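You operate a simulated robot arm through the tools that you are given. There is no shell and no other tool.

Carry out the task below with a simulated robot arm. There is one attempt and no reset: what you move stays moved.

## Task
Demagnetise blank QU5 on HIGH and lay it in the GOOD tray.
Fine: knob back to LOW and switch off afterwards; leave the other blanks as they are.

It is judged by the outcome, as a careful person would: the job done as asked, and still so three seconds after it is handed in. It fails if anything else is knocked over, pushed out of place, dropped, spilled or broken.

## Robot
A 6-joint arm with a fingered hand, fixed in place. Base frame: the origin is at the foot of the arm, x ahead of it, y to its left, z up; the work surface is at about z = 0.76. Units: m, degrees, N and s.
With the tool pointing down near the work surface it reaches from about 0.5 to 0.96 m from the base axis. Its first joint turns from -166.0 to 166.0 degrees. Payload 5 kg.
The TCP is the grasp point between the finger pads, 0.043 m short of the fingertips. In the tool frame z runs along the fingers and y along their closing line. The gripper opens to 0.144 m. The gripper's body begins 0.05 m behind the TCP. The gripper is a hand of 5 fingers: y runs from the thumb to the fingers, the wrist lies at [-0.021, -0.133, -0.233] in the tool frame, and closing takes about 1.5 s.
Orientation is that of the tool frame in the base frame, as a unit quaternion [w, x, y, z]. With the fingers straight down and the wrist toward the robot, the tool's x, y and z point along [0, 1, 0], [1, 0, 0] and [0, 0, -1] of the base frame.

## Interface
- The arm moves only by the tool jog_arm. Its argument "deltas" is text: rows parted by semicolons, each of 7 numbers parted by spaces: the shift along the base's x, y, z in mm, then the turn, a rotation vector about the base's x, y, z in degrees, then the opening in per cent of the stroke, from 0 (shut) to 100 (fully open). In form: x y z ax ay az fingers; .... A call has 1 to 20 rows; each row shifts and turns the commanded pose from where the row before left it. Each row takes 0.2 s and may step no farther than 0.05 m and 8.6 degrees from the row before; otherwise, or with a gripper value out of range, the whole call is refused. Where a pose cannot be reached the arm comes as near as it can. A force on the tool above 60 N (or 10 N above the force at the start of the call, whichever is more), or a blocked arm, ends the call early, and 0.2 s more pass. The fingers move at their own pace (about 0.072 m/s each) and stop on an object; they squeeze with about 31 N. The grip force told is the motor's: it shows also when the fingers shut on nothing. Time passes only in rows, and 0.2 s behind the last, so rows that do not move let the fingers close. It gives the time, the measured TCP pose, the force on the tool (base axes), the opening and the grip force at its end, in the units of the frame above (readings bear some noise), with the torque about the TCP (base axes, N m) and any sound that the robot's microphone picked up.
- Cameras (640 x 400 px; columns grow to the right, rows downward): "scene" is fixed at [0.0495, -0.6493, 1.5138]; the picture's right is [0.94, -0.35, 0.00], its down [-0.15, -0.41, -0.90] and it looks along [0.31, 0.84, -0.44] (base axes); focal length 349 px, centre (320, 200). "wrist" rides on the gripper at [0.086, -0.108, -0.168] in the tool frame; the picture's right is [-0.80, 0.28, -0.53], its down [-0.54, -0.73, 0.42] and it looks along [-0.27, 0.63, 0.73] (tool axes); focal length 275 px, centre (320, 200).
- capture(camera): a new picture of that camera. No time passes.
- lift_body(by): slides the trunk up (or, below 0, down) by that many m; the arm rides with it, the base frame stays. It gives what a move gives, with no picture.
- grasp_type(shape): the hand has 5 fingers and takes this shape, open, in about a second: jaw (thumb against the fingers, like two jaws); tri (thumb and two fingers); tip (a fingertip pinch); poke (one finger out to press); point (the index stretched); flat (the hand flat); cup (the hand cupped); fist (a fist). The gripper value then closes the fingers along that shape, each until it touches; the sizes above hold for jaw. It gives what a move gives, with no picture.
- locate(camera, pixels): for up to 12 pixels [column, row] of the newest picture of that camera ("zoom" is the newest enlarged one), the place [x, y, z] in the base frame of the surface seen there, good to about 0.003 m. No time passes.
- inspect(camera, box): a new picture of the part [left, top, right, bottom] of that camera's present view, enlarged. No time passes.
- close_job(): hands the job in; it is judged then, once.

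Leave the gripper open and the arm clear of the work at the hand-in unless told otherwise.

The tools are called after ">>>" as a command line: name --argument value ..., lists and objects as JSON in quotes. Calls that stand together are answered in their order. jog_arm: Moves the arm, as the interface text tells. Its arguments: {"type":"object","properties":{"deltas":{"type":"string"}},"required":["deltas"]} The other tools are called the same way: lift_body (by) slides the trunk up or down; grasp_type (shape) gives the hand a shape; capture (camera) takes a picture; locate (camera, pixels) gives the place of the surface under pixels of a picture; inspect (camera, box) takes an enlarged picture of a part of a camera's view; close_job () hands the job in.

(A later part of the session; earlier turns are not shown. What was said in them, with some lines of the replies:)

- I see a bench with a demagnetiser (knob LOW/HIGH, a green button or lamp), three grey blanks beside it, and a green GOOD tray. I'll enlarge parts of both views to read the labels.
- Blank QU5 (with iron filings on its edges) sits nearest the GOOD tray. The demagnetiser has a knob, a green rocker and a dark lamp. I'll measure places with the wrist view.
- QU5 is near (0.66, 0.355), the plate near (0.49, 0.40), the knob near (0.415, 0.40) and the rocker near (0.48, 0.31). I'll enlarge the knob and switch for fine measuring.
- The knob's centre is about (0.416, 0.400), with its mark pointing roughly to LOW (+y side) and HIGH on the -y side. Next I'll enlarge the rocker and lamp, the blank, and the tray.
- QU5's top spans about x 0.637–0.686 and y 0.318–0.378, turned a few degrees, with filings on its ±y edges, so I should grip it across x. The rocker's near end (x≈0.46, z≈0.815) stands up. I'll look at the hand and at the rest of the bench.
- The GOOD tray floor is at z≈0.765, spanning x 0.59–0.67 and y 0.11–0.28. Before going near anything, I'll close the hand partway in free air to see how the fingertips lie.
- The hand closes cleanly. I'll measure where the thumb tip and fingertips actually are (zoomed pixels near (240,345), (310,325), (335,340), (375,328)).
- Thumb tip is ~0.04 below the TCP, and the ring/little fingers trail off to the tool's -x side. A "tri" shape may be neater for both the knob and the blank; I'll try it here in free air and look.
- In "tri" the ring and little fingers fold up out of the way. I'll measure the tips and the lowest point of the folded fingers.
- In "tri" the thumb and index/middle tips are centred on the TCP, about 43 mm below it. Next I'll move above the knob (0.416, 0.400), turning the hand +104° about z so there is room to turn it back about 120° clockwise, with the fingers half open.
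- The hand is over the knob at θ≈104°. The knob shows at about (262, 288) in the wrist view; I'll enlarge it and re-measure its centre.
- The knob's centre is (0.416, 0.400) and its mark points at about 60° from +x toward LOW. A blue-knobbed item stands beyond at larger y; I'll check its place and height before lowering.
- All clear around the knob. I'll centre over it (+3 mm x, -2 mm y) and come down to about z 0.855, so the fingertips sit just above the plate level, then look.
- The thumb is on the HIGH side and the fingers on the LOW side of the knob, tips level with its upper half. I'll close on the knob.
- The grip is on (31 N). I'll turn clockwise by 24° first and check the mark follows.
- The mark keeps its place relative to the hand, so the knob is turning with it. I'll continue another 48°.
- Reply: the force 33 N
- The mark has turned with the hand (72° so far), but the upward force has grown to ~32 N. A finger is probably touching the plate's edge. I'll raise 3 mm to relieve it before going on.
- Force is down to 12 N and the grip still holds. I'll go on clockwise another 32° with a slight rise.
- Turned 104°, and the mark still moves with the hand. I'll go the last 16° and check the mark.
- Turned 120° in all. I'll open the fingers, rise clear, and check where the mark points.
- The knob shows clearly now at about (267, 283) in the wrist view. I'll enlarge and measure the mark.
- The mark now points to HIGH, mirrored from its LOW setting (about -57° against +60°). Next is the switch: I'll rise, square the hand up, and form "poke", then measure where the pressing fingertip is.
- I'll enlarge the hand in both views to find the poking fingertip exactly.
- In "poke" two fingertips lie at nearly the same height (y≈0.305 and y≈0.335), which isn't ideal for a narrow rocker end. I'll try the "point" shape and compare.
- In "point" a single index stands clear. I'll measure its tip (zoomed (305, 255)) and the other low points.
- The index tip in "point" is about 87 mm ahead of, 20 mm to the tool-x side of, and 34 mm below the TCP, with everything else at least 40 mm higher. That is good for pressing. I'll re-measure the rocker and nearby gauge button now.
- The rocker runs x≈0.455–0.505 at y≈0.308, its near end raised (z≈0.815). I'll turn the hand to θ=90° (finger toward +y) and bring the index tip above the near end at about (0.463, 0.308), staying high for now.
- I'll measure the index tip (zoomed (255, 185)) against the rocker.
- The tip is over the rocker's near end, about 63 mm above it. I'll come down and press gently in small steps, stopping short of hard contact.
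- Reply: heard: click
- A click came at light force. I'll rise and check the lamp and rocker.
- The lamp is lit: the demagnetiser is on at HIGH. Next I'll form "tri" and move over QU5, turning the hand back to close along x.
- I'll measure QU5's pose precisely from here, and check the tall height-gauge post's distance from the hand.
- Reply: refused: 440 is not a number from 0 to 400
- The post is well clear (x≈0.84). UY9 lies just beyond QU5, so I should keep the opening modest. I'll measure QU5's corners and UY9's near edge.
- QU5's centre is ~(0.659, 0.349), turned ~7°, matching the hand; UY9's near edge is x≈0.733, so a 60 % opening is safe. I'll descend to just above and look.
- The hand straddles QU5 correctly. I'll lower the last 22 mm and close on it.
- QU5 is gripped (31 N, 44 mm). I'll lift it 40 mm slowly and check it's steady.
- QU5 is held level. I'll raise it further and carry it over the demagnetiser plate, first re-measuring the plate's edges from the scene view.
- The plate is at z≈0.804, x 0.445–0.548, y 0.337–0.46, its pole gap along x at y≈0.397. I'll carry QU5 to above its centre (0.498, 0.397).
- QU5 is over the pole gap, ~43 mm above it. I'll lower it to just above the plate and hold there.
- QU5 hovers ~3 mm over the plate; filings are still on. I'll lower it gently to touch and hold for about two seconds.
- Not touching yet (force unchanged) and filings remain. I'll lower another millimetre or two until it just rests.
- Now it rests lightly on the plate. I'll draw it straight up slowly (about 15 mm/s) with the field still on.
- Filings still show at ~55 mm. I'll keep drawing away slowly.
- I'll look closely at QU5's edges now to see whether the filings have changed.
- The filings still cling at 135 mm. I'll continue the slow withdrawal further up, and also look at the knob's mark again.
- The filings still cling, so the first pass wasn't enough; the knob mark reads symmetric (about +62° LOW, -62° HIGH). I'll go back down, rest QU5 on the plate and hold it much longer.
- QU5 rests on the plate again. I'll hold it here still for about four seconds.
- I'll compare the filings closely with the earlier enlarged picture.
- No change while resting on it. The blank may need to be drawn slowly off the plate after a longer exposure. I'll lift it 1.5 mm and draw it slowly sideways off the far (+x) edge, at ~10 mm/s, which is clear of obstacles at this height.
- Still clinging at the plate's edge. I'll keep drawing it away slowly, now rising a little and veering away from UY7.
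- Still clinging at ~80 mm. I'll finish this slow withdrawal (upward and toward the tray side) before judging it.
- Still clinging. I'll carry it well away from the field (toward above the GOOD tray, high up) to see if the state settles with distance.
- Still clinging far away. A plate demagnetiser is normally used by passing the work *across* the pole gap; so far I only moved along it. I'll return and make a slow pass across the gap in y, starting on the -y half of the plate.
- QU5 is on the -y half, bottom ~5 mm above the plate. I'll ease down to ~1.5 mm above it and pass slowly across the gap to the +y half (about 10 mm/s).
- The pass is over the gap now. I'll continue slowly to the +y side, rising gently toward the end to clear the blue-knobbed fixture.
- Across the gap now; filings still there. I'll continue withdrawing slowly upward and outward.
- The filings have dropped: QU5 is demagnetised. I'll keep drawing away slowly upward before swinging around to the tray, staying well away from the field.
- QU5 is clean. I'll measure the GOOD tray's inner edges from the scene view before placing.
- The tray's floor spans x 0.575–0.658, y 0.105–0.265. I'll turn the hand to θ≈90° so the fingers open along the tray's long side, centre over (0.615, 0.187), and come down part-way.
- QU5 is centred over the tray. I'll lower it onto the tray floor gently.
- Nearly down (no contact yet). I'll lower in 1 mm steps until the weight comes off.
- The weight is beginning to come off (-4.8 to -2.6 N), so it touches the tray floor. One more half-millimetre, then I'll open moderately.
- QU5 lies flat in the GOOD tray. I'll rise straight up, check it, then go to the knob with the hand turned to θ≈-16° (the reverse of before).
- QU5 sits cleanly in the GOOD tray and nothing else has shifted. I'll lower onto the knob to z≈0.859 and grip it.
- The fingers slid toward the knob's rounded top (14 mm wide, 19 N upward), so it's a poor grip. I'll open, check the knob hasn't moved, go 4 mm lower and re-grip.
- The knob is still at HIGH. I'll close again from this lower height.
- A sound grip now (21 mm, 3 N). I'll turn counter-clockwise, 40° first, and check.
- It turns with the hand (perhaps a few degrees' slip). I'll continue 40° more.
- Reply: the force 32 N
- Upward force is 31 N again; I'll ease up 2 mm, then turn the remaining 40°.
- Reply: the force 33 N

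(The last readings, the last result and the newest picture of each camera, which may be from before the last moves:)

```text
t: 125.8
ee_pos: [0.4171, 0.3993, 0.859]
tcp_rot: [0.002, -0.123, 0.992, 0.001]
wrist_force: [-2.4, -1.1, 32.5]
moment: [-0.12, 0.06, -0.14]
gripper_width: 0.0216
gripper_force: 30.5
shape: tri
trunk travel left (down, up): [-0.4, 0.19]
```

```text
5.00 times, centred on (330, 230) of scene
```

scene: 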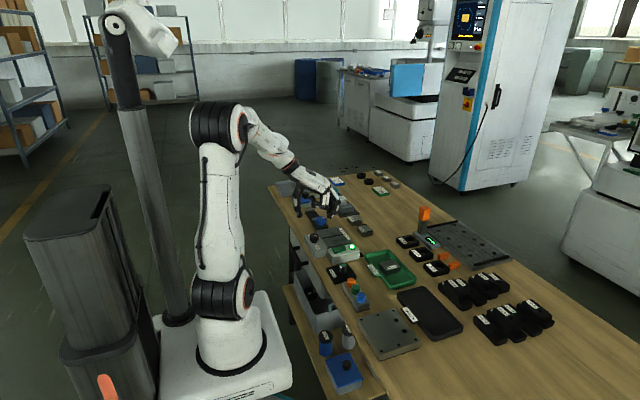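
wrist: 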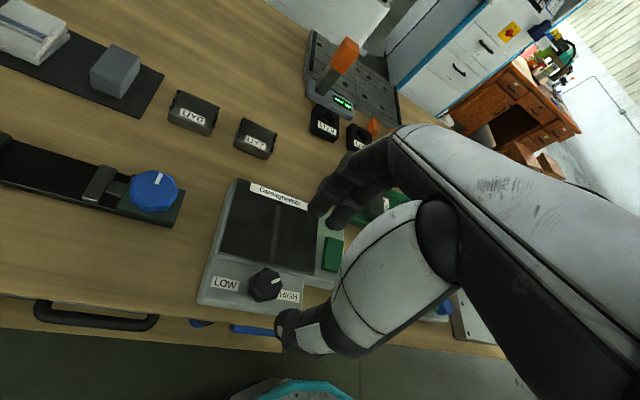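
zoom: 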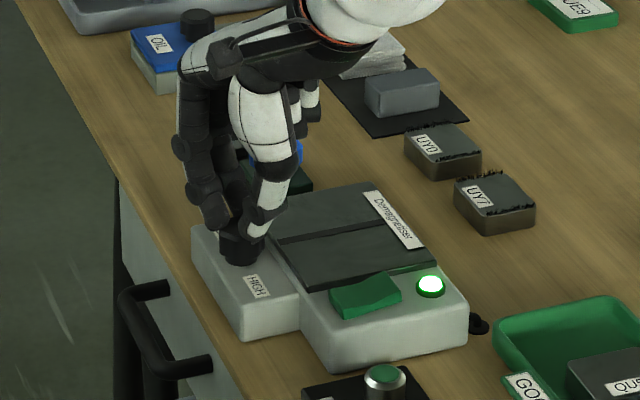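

A turning resistance showed at the end (-0.14 N m), suggesting the LOW stop. I'll release, rise and check the mark.

>>> jog_arm --deltas "0 0 0 0 0 0 25; 0 0 0 0 0 0 40; 0 0 0 0 0 0 55; 0 0 0 0 0 0 55; 0 0 20 0 0 0 55; 0 0 30 0 0 0 55; 0 0 40 0 0 0 55; 0 0 0 0 0 0 55"

>>> capture --camera "wrist"

>>> inspect --camera "scene" --box '[290, 200, 370, 270]'

```text
t: 127.6
ee_pos: [0.4179, 0.3991, 0.9479]
tcp_rot: [0.0, -0.122, 0.993, 0.0]
wrist_force: [0.0, 0.0, 0.6]
moment: [0.03, -0.01, 0.02]
gripper_width: 0.079
gripper_force: 0.0
shape: tri
trunk travel left (down, up): [-0.4, 0.19]
```

```text
taken
```

wrist: 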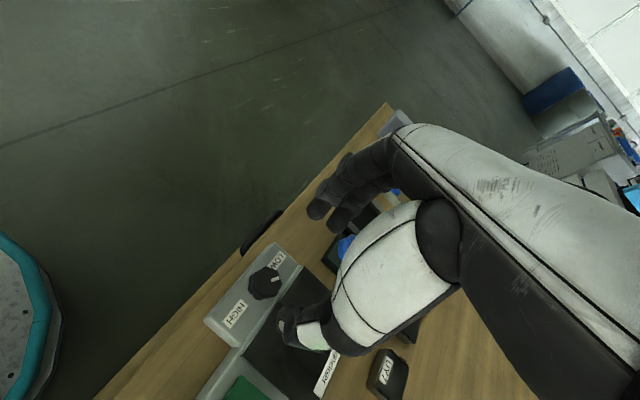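

```text
5.71 times, centred on (330, 235) of scene
```

zoom: 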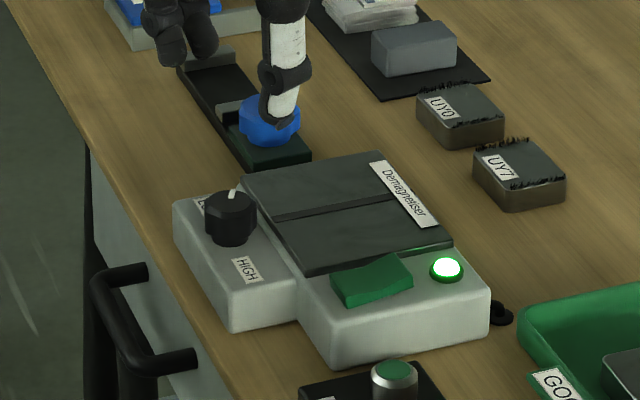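

I'll enlarge the knob from the same pose as at the start, to compare the mark's angle with its original LOW setting.

>>> inspect --camera "wrist" --box '[200, 240, 328, 320]'

>>> locate --camera "zoom" --pixels '[[375, 208], [355, 212], [395, 200], [330, 220], [310, 240], [325, 295], [400, 130], [220, 370]]'

>>> inspect --camera "scene" --box '[305, 225, 335, 250]'

```text
5.00 times, centred on (264, 280) of wrist
```

zoom: 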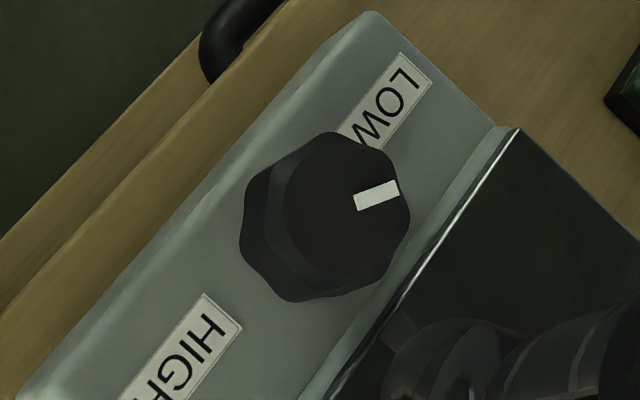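

```text
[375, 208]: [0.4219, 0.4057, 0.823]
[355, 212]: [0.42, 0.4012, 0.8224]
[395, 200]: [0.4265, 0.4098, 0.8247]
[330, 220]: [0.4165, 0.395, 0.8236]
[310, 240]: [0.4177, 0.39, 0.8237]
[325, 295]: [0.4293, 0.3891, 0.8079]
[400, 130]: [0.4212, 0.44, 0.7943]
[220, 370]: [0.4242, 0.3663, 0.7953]
```

```text
16.00 times, centred on (320, 238) of scene
```

zoom: 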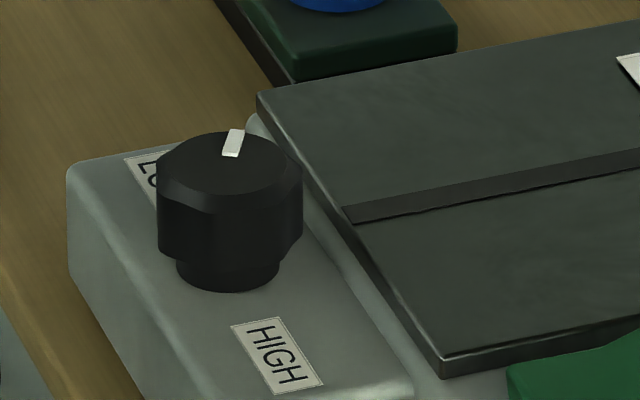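

The mark's angle matches the original LOW picture. Now the switch: I'll rise, form "point", and bring the index tip above the rocker's far end at about (0.497, 0.308).

>>> jog_arm --deltas "5 -10 20 0 0 -7 55; 10 -20 20 0 0 -7 55; 15 -25 0 0 0 0 55; 15 -30 0 0 0 0 55; 20 -30 0 0 0 0 55; 20 -30 0 0 0 0 55; 15 -32 0 0 0 0 55; 0 0 0 0 0 0 55"

>>> grasp_type --shape "point"

>>> jog_arm --deltas "0 0 -40 0 0 0 0; 0 0 -40 0 0 0 0; 0 0 0 0 0 0 0"

>>> inspect --camera "scene" --box '[300, 190, 400, 280]'

>>> capture --camera "wrist"

```text
t: 129.4
ee_pos: [0.5169, 0.2214, 0.9884]
tcp_rot: [-0.001, 0.0, 1.0, 0.0]
wrist_force: [-0.6, -0.3, 0.0]
moment: [0.03, 0.03, 0.01]
gripper_width: 0.0791
gripper_force: 0.1
shape: tri
trunk travel left (down, up): [-0.4, 0.19]
```

```text
t: 130.3
ee_pos: [0.5165, 0.221, 0.9886]
tcp_rot: [0.0, 0.001, 1.0, 0.0]
wrist_force: [-0.1, 0.1, -0.1]
moment: [0.03, 0.0, 0.03]
gripper_width: 0.1363
gripper_force: 0.0
shape: point
trunk travel left (down, up): [-0.4, 0.19]
```

```text
t: 131.1
ee_pos: [0.5172, 0.223, 0.908]
tcp_rot: [0.0, 0.001, 1.0, 0.0]
wrist_force: [0.7, -0.2, -0.5]
moment: [0.02, 0.03, -0.02]
gripper_width: 0.1361
gripper_force: 0.1
shape: point
trunk travel left (down, up): [-0.4, 0.19]
```

```text
4.44 times, centred on (350, 235) of scene
```

zoom: 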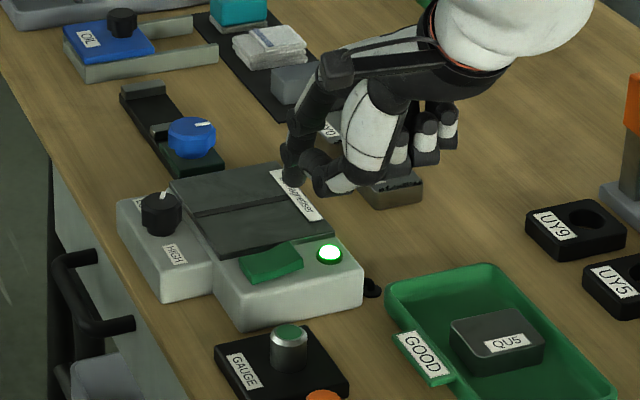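

```text
taken
```

wrist: 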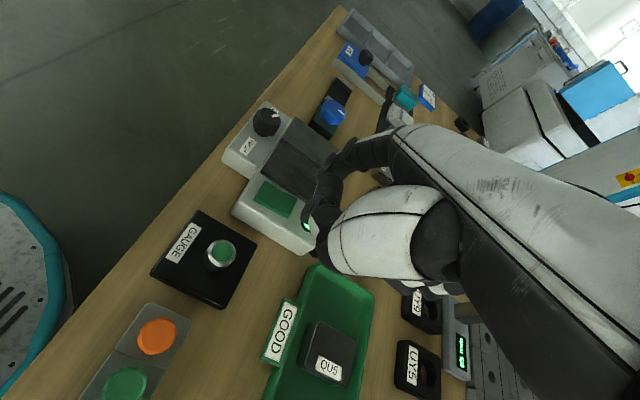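

I'll measure the fingertip and the rocker again.

>>> locate --camera "zoom" --pixels '[[290, 184], [284, 178], [297, 180], [290, 165], [292, 150], [325, 190], [340, 185], [270, 262], [255, 268], [290, 258], [298, 265], [285, 250]]'

>>> inspect --camera "scene" --box '[330, 210, 390, 260]'

>>> inspect --camera "wrist" --box '[240, 150, 360, 260]'

```text
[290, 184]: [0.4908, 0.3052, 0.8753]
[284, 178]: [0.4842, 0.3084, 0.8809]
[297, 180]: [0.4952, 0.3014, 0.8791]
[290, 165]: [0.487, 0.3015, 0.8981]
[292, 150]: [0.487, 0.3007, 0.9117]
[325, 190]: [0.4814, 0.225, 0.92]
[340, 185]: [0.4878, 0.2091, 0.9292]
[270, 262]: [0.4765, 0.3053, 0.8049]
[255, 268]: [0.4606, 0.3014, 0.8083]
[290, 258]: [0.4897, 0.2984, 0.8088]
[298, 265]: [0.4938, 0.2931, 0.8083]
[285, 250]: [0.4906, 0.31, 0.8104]
```

```text
8.00 times, centred on (360, 235) of scene
```

zoom: 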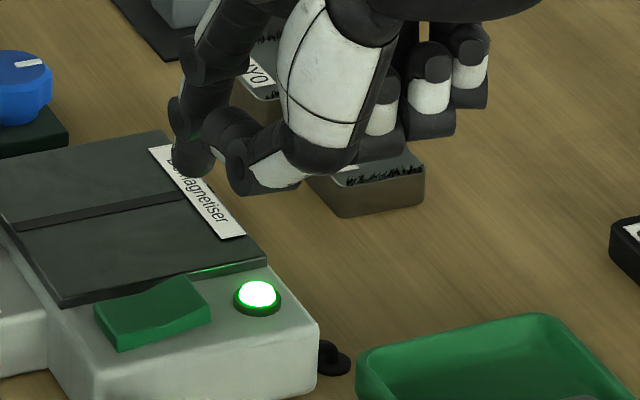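

```text
3.64 times, centred on (300, 205) of wrist
```

zoom: 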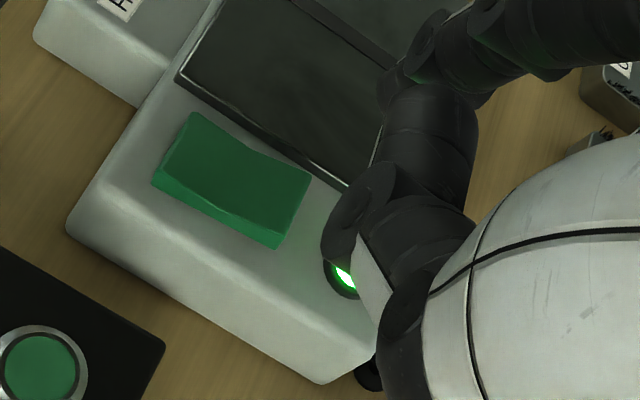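

>>> locate --camera "zoom" --pixels '[[300, 182], [275, 235], [285, 205], [240, 185], [190, 130], [165, 170], [265, 200], [215, 165], [290, 190], [345, 270], [305, 180], [280, 225]]'

```text
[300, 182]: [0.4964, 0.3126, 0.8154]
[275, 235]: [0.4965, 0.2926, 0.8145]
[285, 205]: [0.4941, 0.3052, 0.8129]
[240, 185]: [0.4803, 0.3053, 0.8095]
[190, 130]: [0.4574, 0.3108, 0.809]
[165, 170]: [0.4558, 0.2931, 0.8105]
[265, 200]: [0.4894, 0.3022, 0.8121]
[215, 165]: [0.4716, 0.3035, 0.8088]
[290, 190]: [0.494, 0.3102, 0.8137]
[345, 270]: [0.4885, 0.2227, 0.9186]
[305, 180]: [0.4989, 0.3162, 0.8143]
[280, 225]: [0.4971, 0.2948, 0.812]
```

The far end is now the raised one (z≈0.815 at x≈0.497), and the tip is at x≈0.490. I'll shift +2 mm and press down gently as before.

>>> jog_arm --deltas "2.5 -2 -30 0 0 0 0; 0 0 -22 0 0 0 0; 0 0 -5 0 0 0 0; 0 0 -3 0 0 0 0; 0 0 -2 0 0 0 0; 0 0 -1.5 0 0 0 0; 0 0 0 0 0 0 0"

>>> inspect --camera "scene" --box '[320, 200, 400, 270]'

```text
t: 132.7
ee_pos: [0.5201, 0.2192, 0.8437]
tcp_rot: [0.0, 0.0, 1.0, -0.001]
wrist_force: [0.0, -1.8, 6.2]
moment: [0.55, 0.12, 0.06]
gripper_width: 0.0
gripper_force: 0.0
shape: point
trunk travel left (down, up): [-0.4, 0.19]
heard: click
```

```text
5.71 times, centred on (360, 235) of scene
```

zoom: 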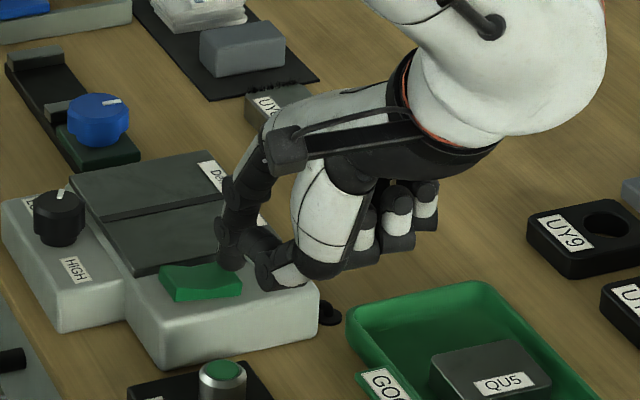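

A click. I'll rise straight up and check the lamp.

>>> jog_arm --deltas "0 0 15 0 0 0 0; 0 0 35 0 0 0 0; 0 0 45 0 0 0 0; 0 0 45 0 0 0 0; 0 0 45 0 0 0 0; 0 0 30 0 0 0 0; 0 0 0 0 0 0 0"

>>> capture --camera "scene"

>>> inspect --camera "scene" --box '[300, 200, 380, 265]'

>>> inspect --camera "scene" --box '[350, 210, 440, 290]'

>>> capture --camera "wrist"

```text
t: 134.3
ee_pos: [0.5179, 0.2205, 1.0599]
tcp_rot: [0.0, 0.0, 1.0, 0.0]
wrist_force: [0.1, 0.1, 0.0]
moment: [0.02, -0.03, -0.01]
gripper_width: 0.0
gripper_force: 0.1
shape: point
trunk travel left (down, up): [-0.4, 0.19]
```

```text
taken
```

scene: 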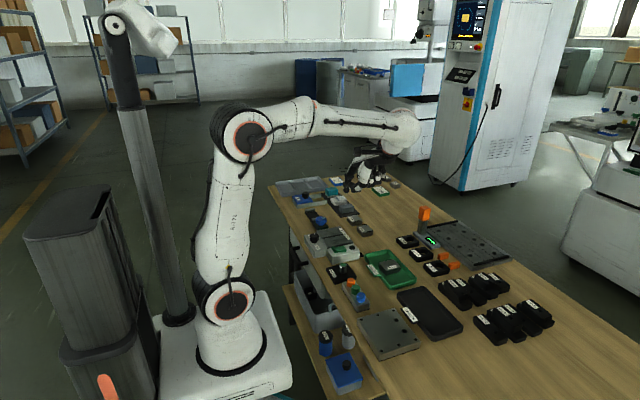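

```text
6.15 times, centred on (340, 232) of scene
```

zoom: 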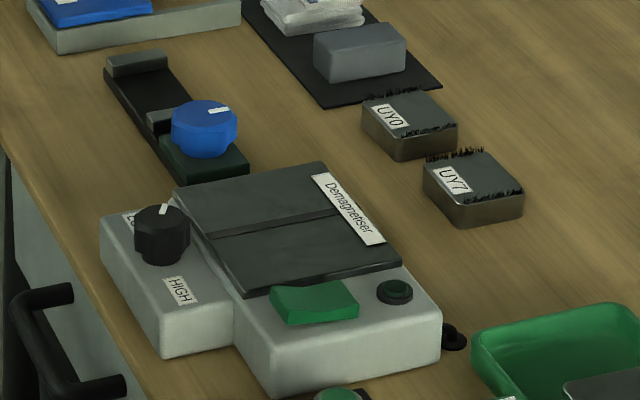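

```text
5.00 times, centred on (395, 250) of scene
```

zoom: 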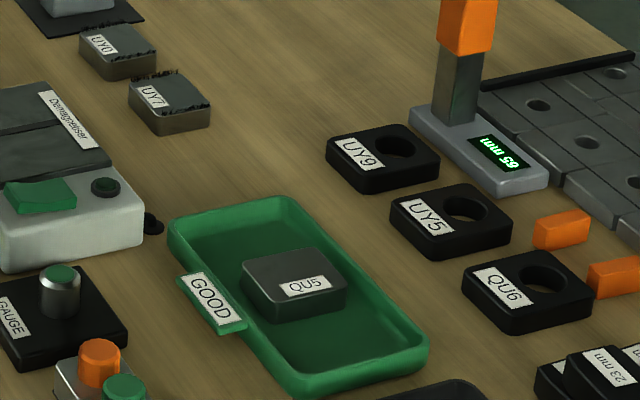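

```text
taken
```

wrist: 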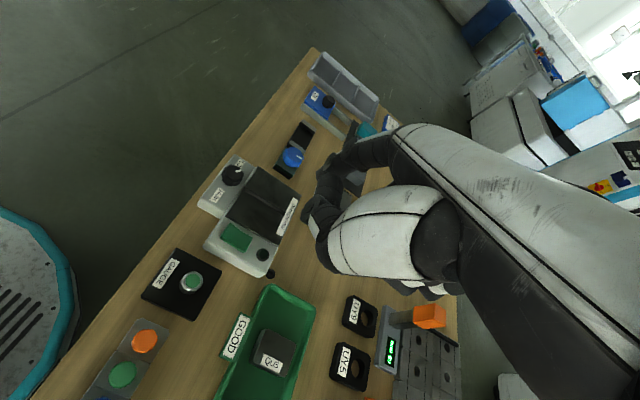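

The lamp is dark, the knob is at LOW, QU5 lies clean in the GOOD tray, and UY0 and UY7 keep their filings and places. I'll open the hand (jaw) and stay clear above the bench.

>>> grasp_type --shape "jaw"

>>> jog_arm --deltas "0 0 30 0 0 0 100; 0 0 30 0 0 0 100; 0 0 0 0 0 0 100; 0 0 0 0 0 0 100; 0 0 0 0 0 0 100"

>>> capture --camera "scene"

>>> inspect --camera "wrist" --box '[180, 140, 320, 240]'

```text
t: 135.2
ee_pos: [0.5189, 0.2204, 1.0582]
tcp_rot: [0.0, 0.0, 1.0, 0.0]
wrist_force: [0.1, -0.1, -0.4]
moment: [0.0, -0.01, 0.0]
gripper_width: 0.1438
gripper_force: 0.1
shape: jaw
trunk travel left (down, up): [-0.4, 0.19]
```

```text
t: 136.4
ee_pos: [0.5191, 0.2218, 1.118]
tcp_rot: [-0.001, 0.0, 1.0, 0.0]
wrist_force: [-0.1, 0.2, 0.0]
moment: [0.0, 0.01, 0.02]
gripper_width: 0.1435
gripper_force: 0.2
shape: jaw
trunk travel left (down, up): [-0.4, 0.19]
```

```text
taken
```

scene: 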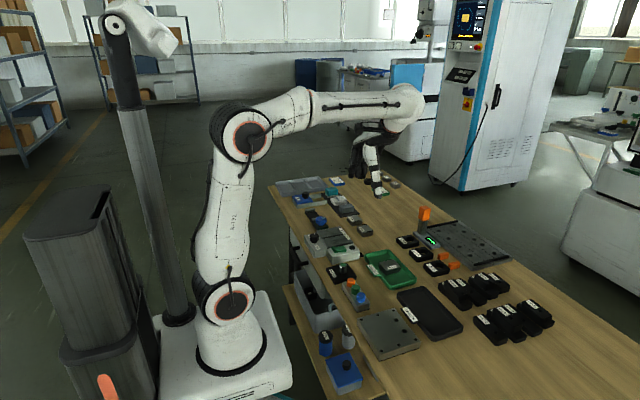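

```text
4.00 times, centred on (250, 190) of wrist
```

zoom: 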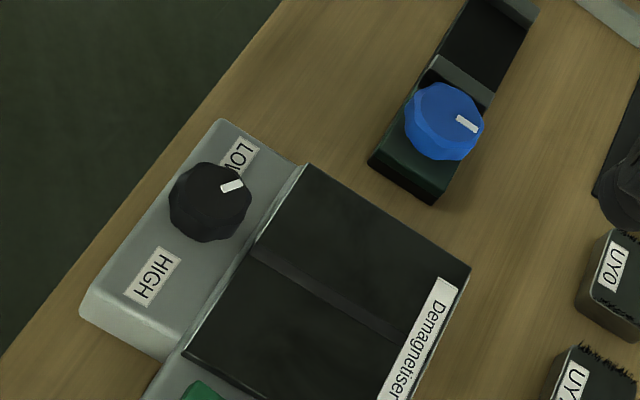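

Everything reads as wanted: knob at LOW, lamp off, QU5 demagnetised in the GOOD tray, the other blanks untouched, and the hand open and clear. I'll hand the job in.

>>> close_job

```text
The job is handed in.
```

Blank QU5 is demagnetised and lying flat in the GOOD tray, and I have handed the job in.

- **Demagnetising:** Holding QU5 on the plate at HIGH, then drawing it away slowly along the pole gap, did not work. A slow pass across the gap did, and the filings dropped off as I drew it clear with the field still on.
- **Demagnetiser:** The knob is back at LOW, matching its starting angle. The switch is off and the lamp is dark.
- **Other blanks:** UY0 and UY7 still have their filings, and the other blanks and fixtures I could see are where they were.
- **Arm:** The hand is open and clear above the bench.
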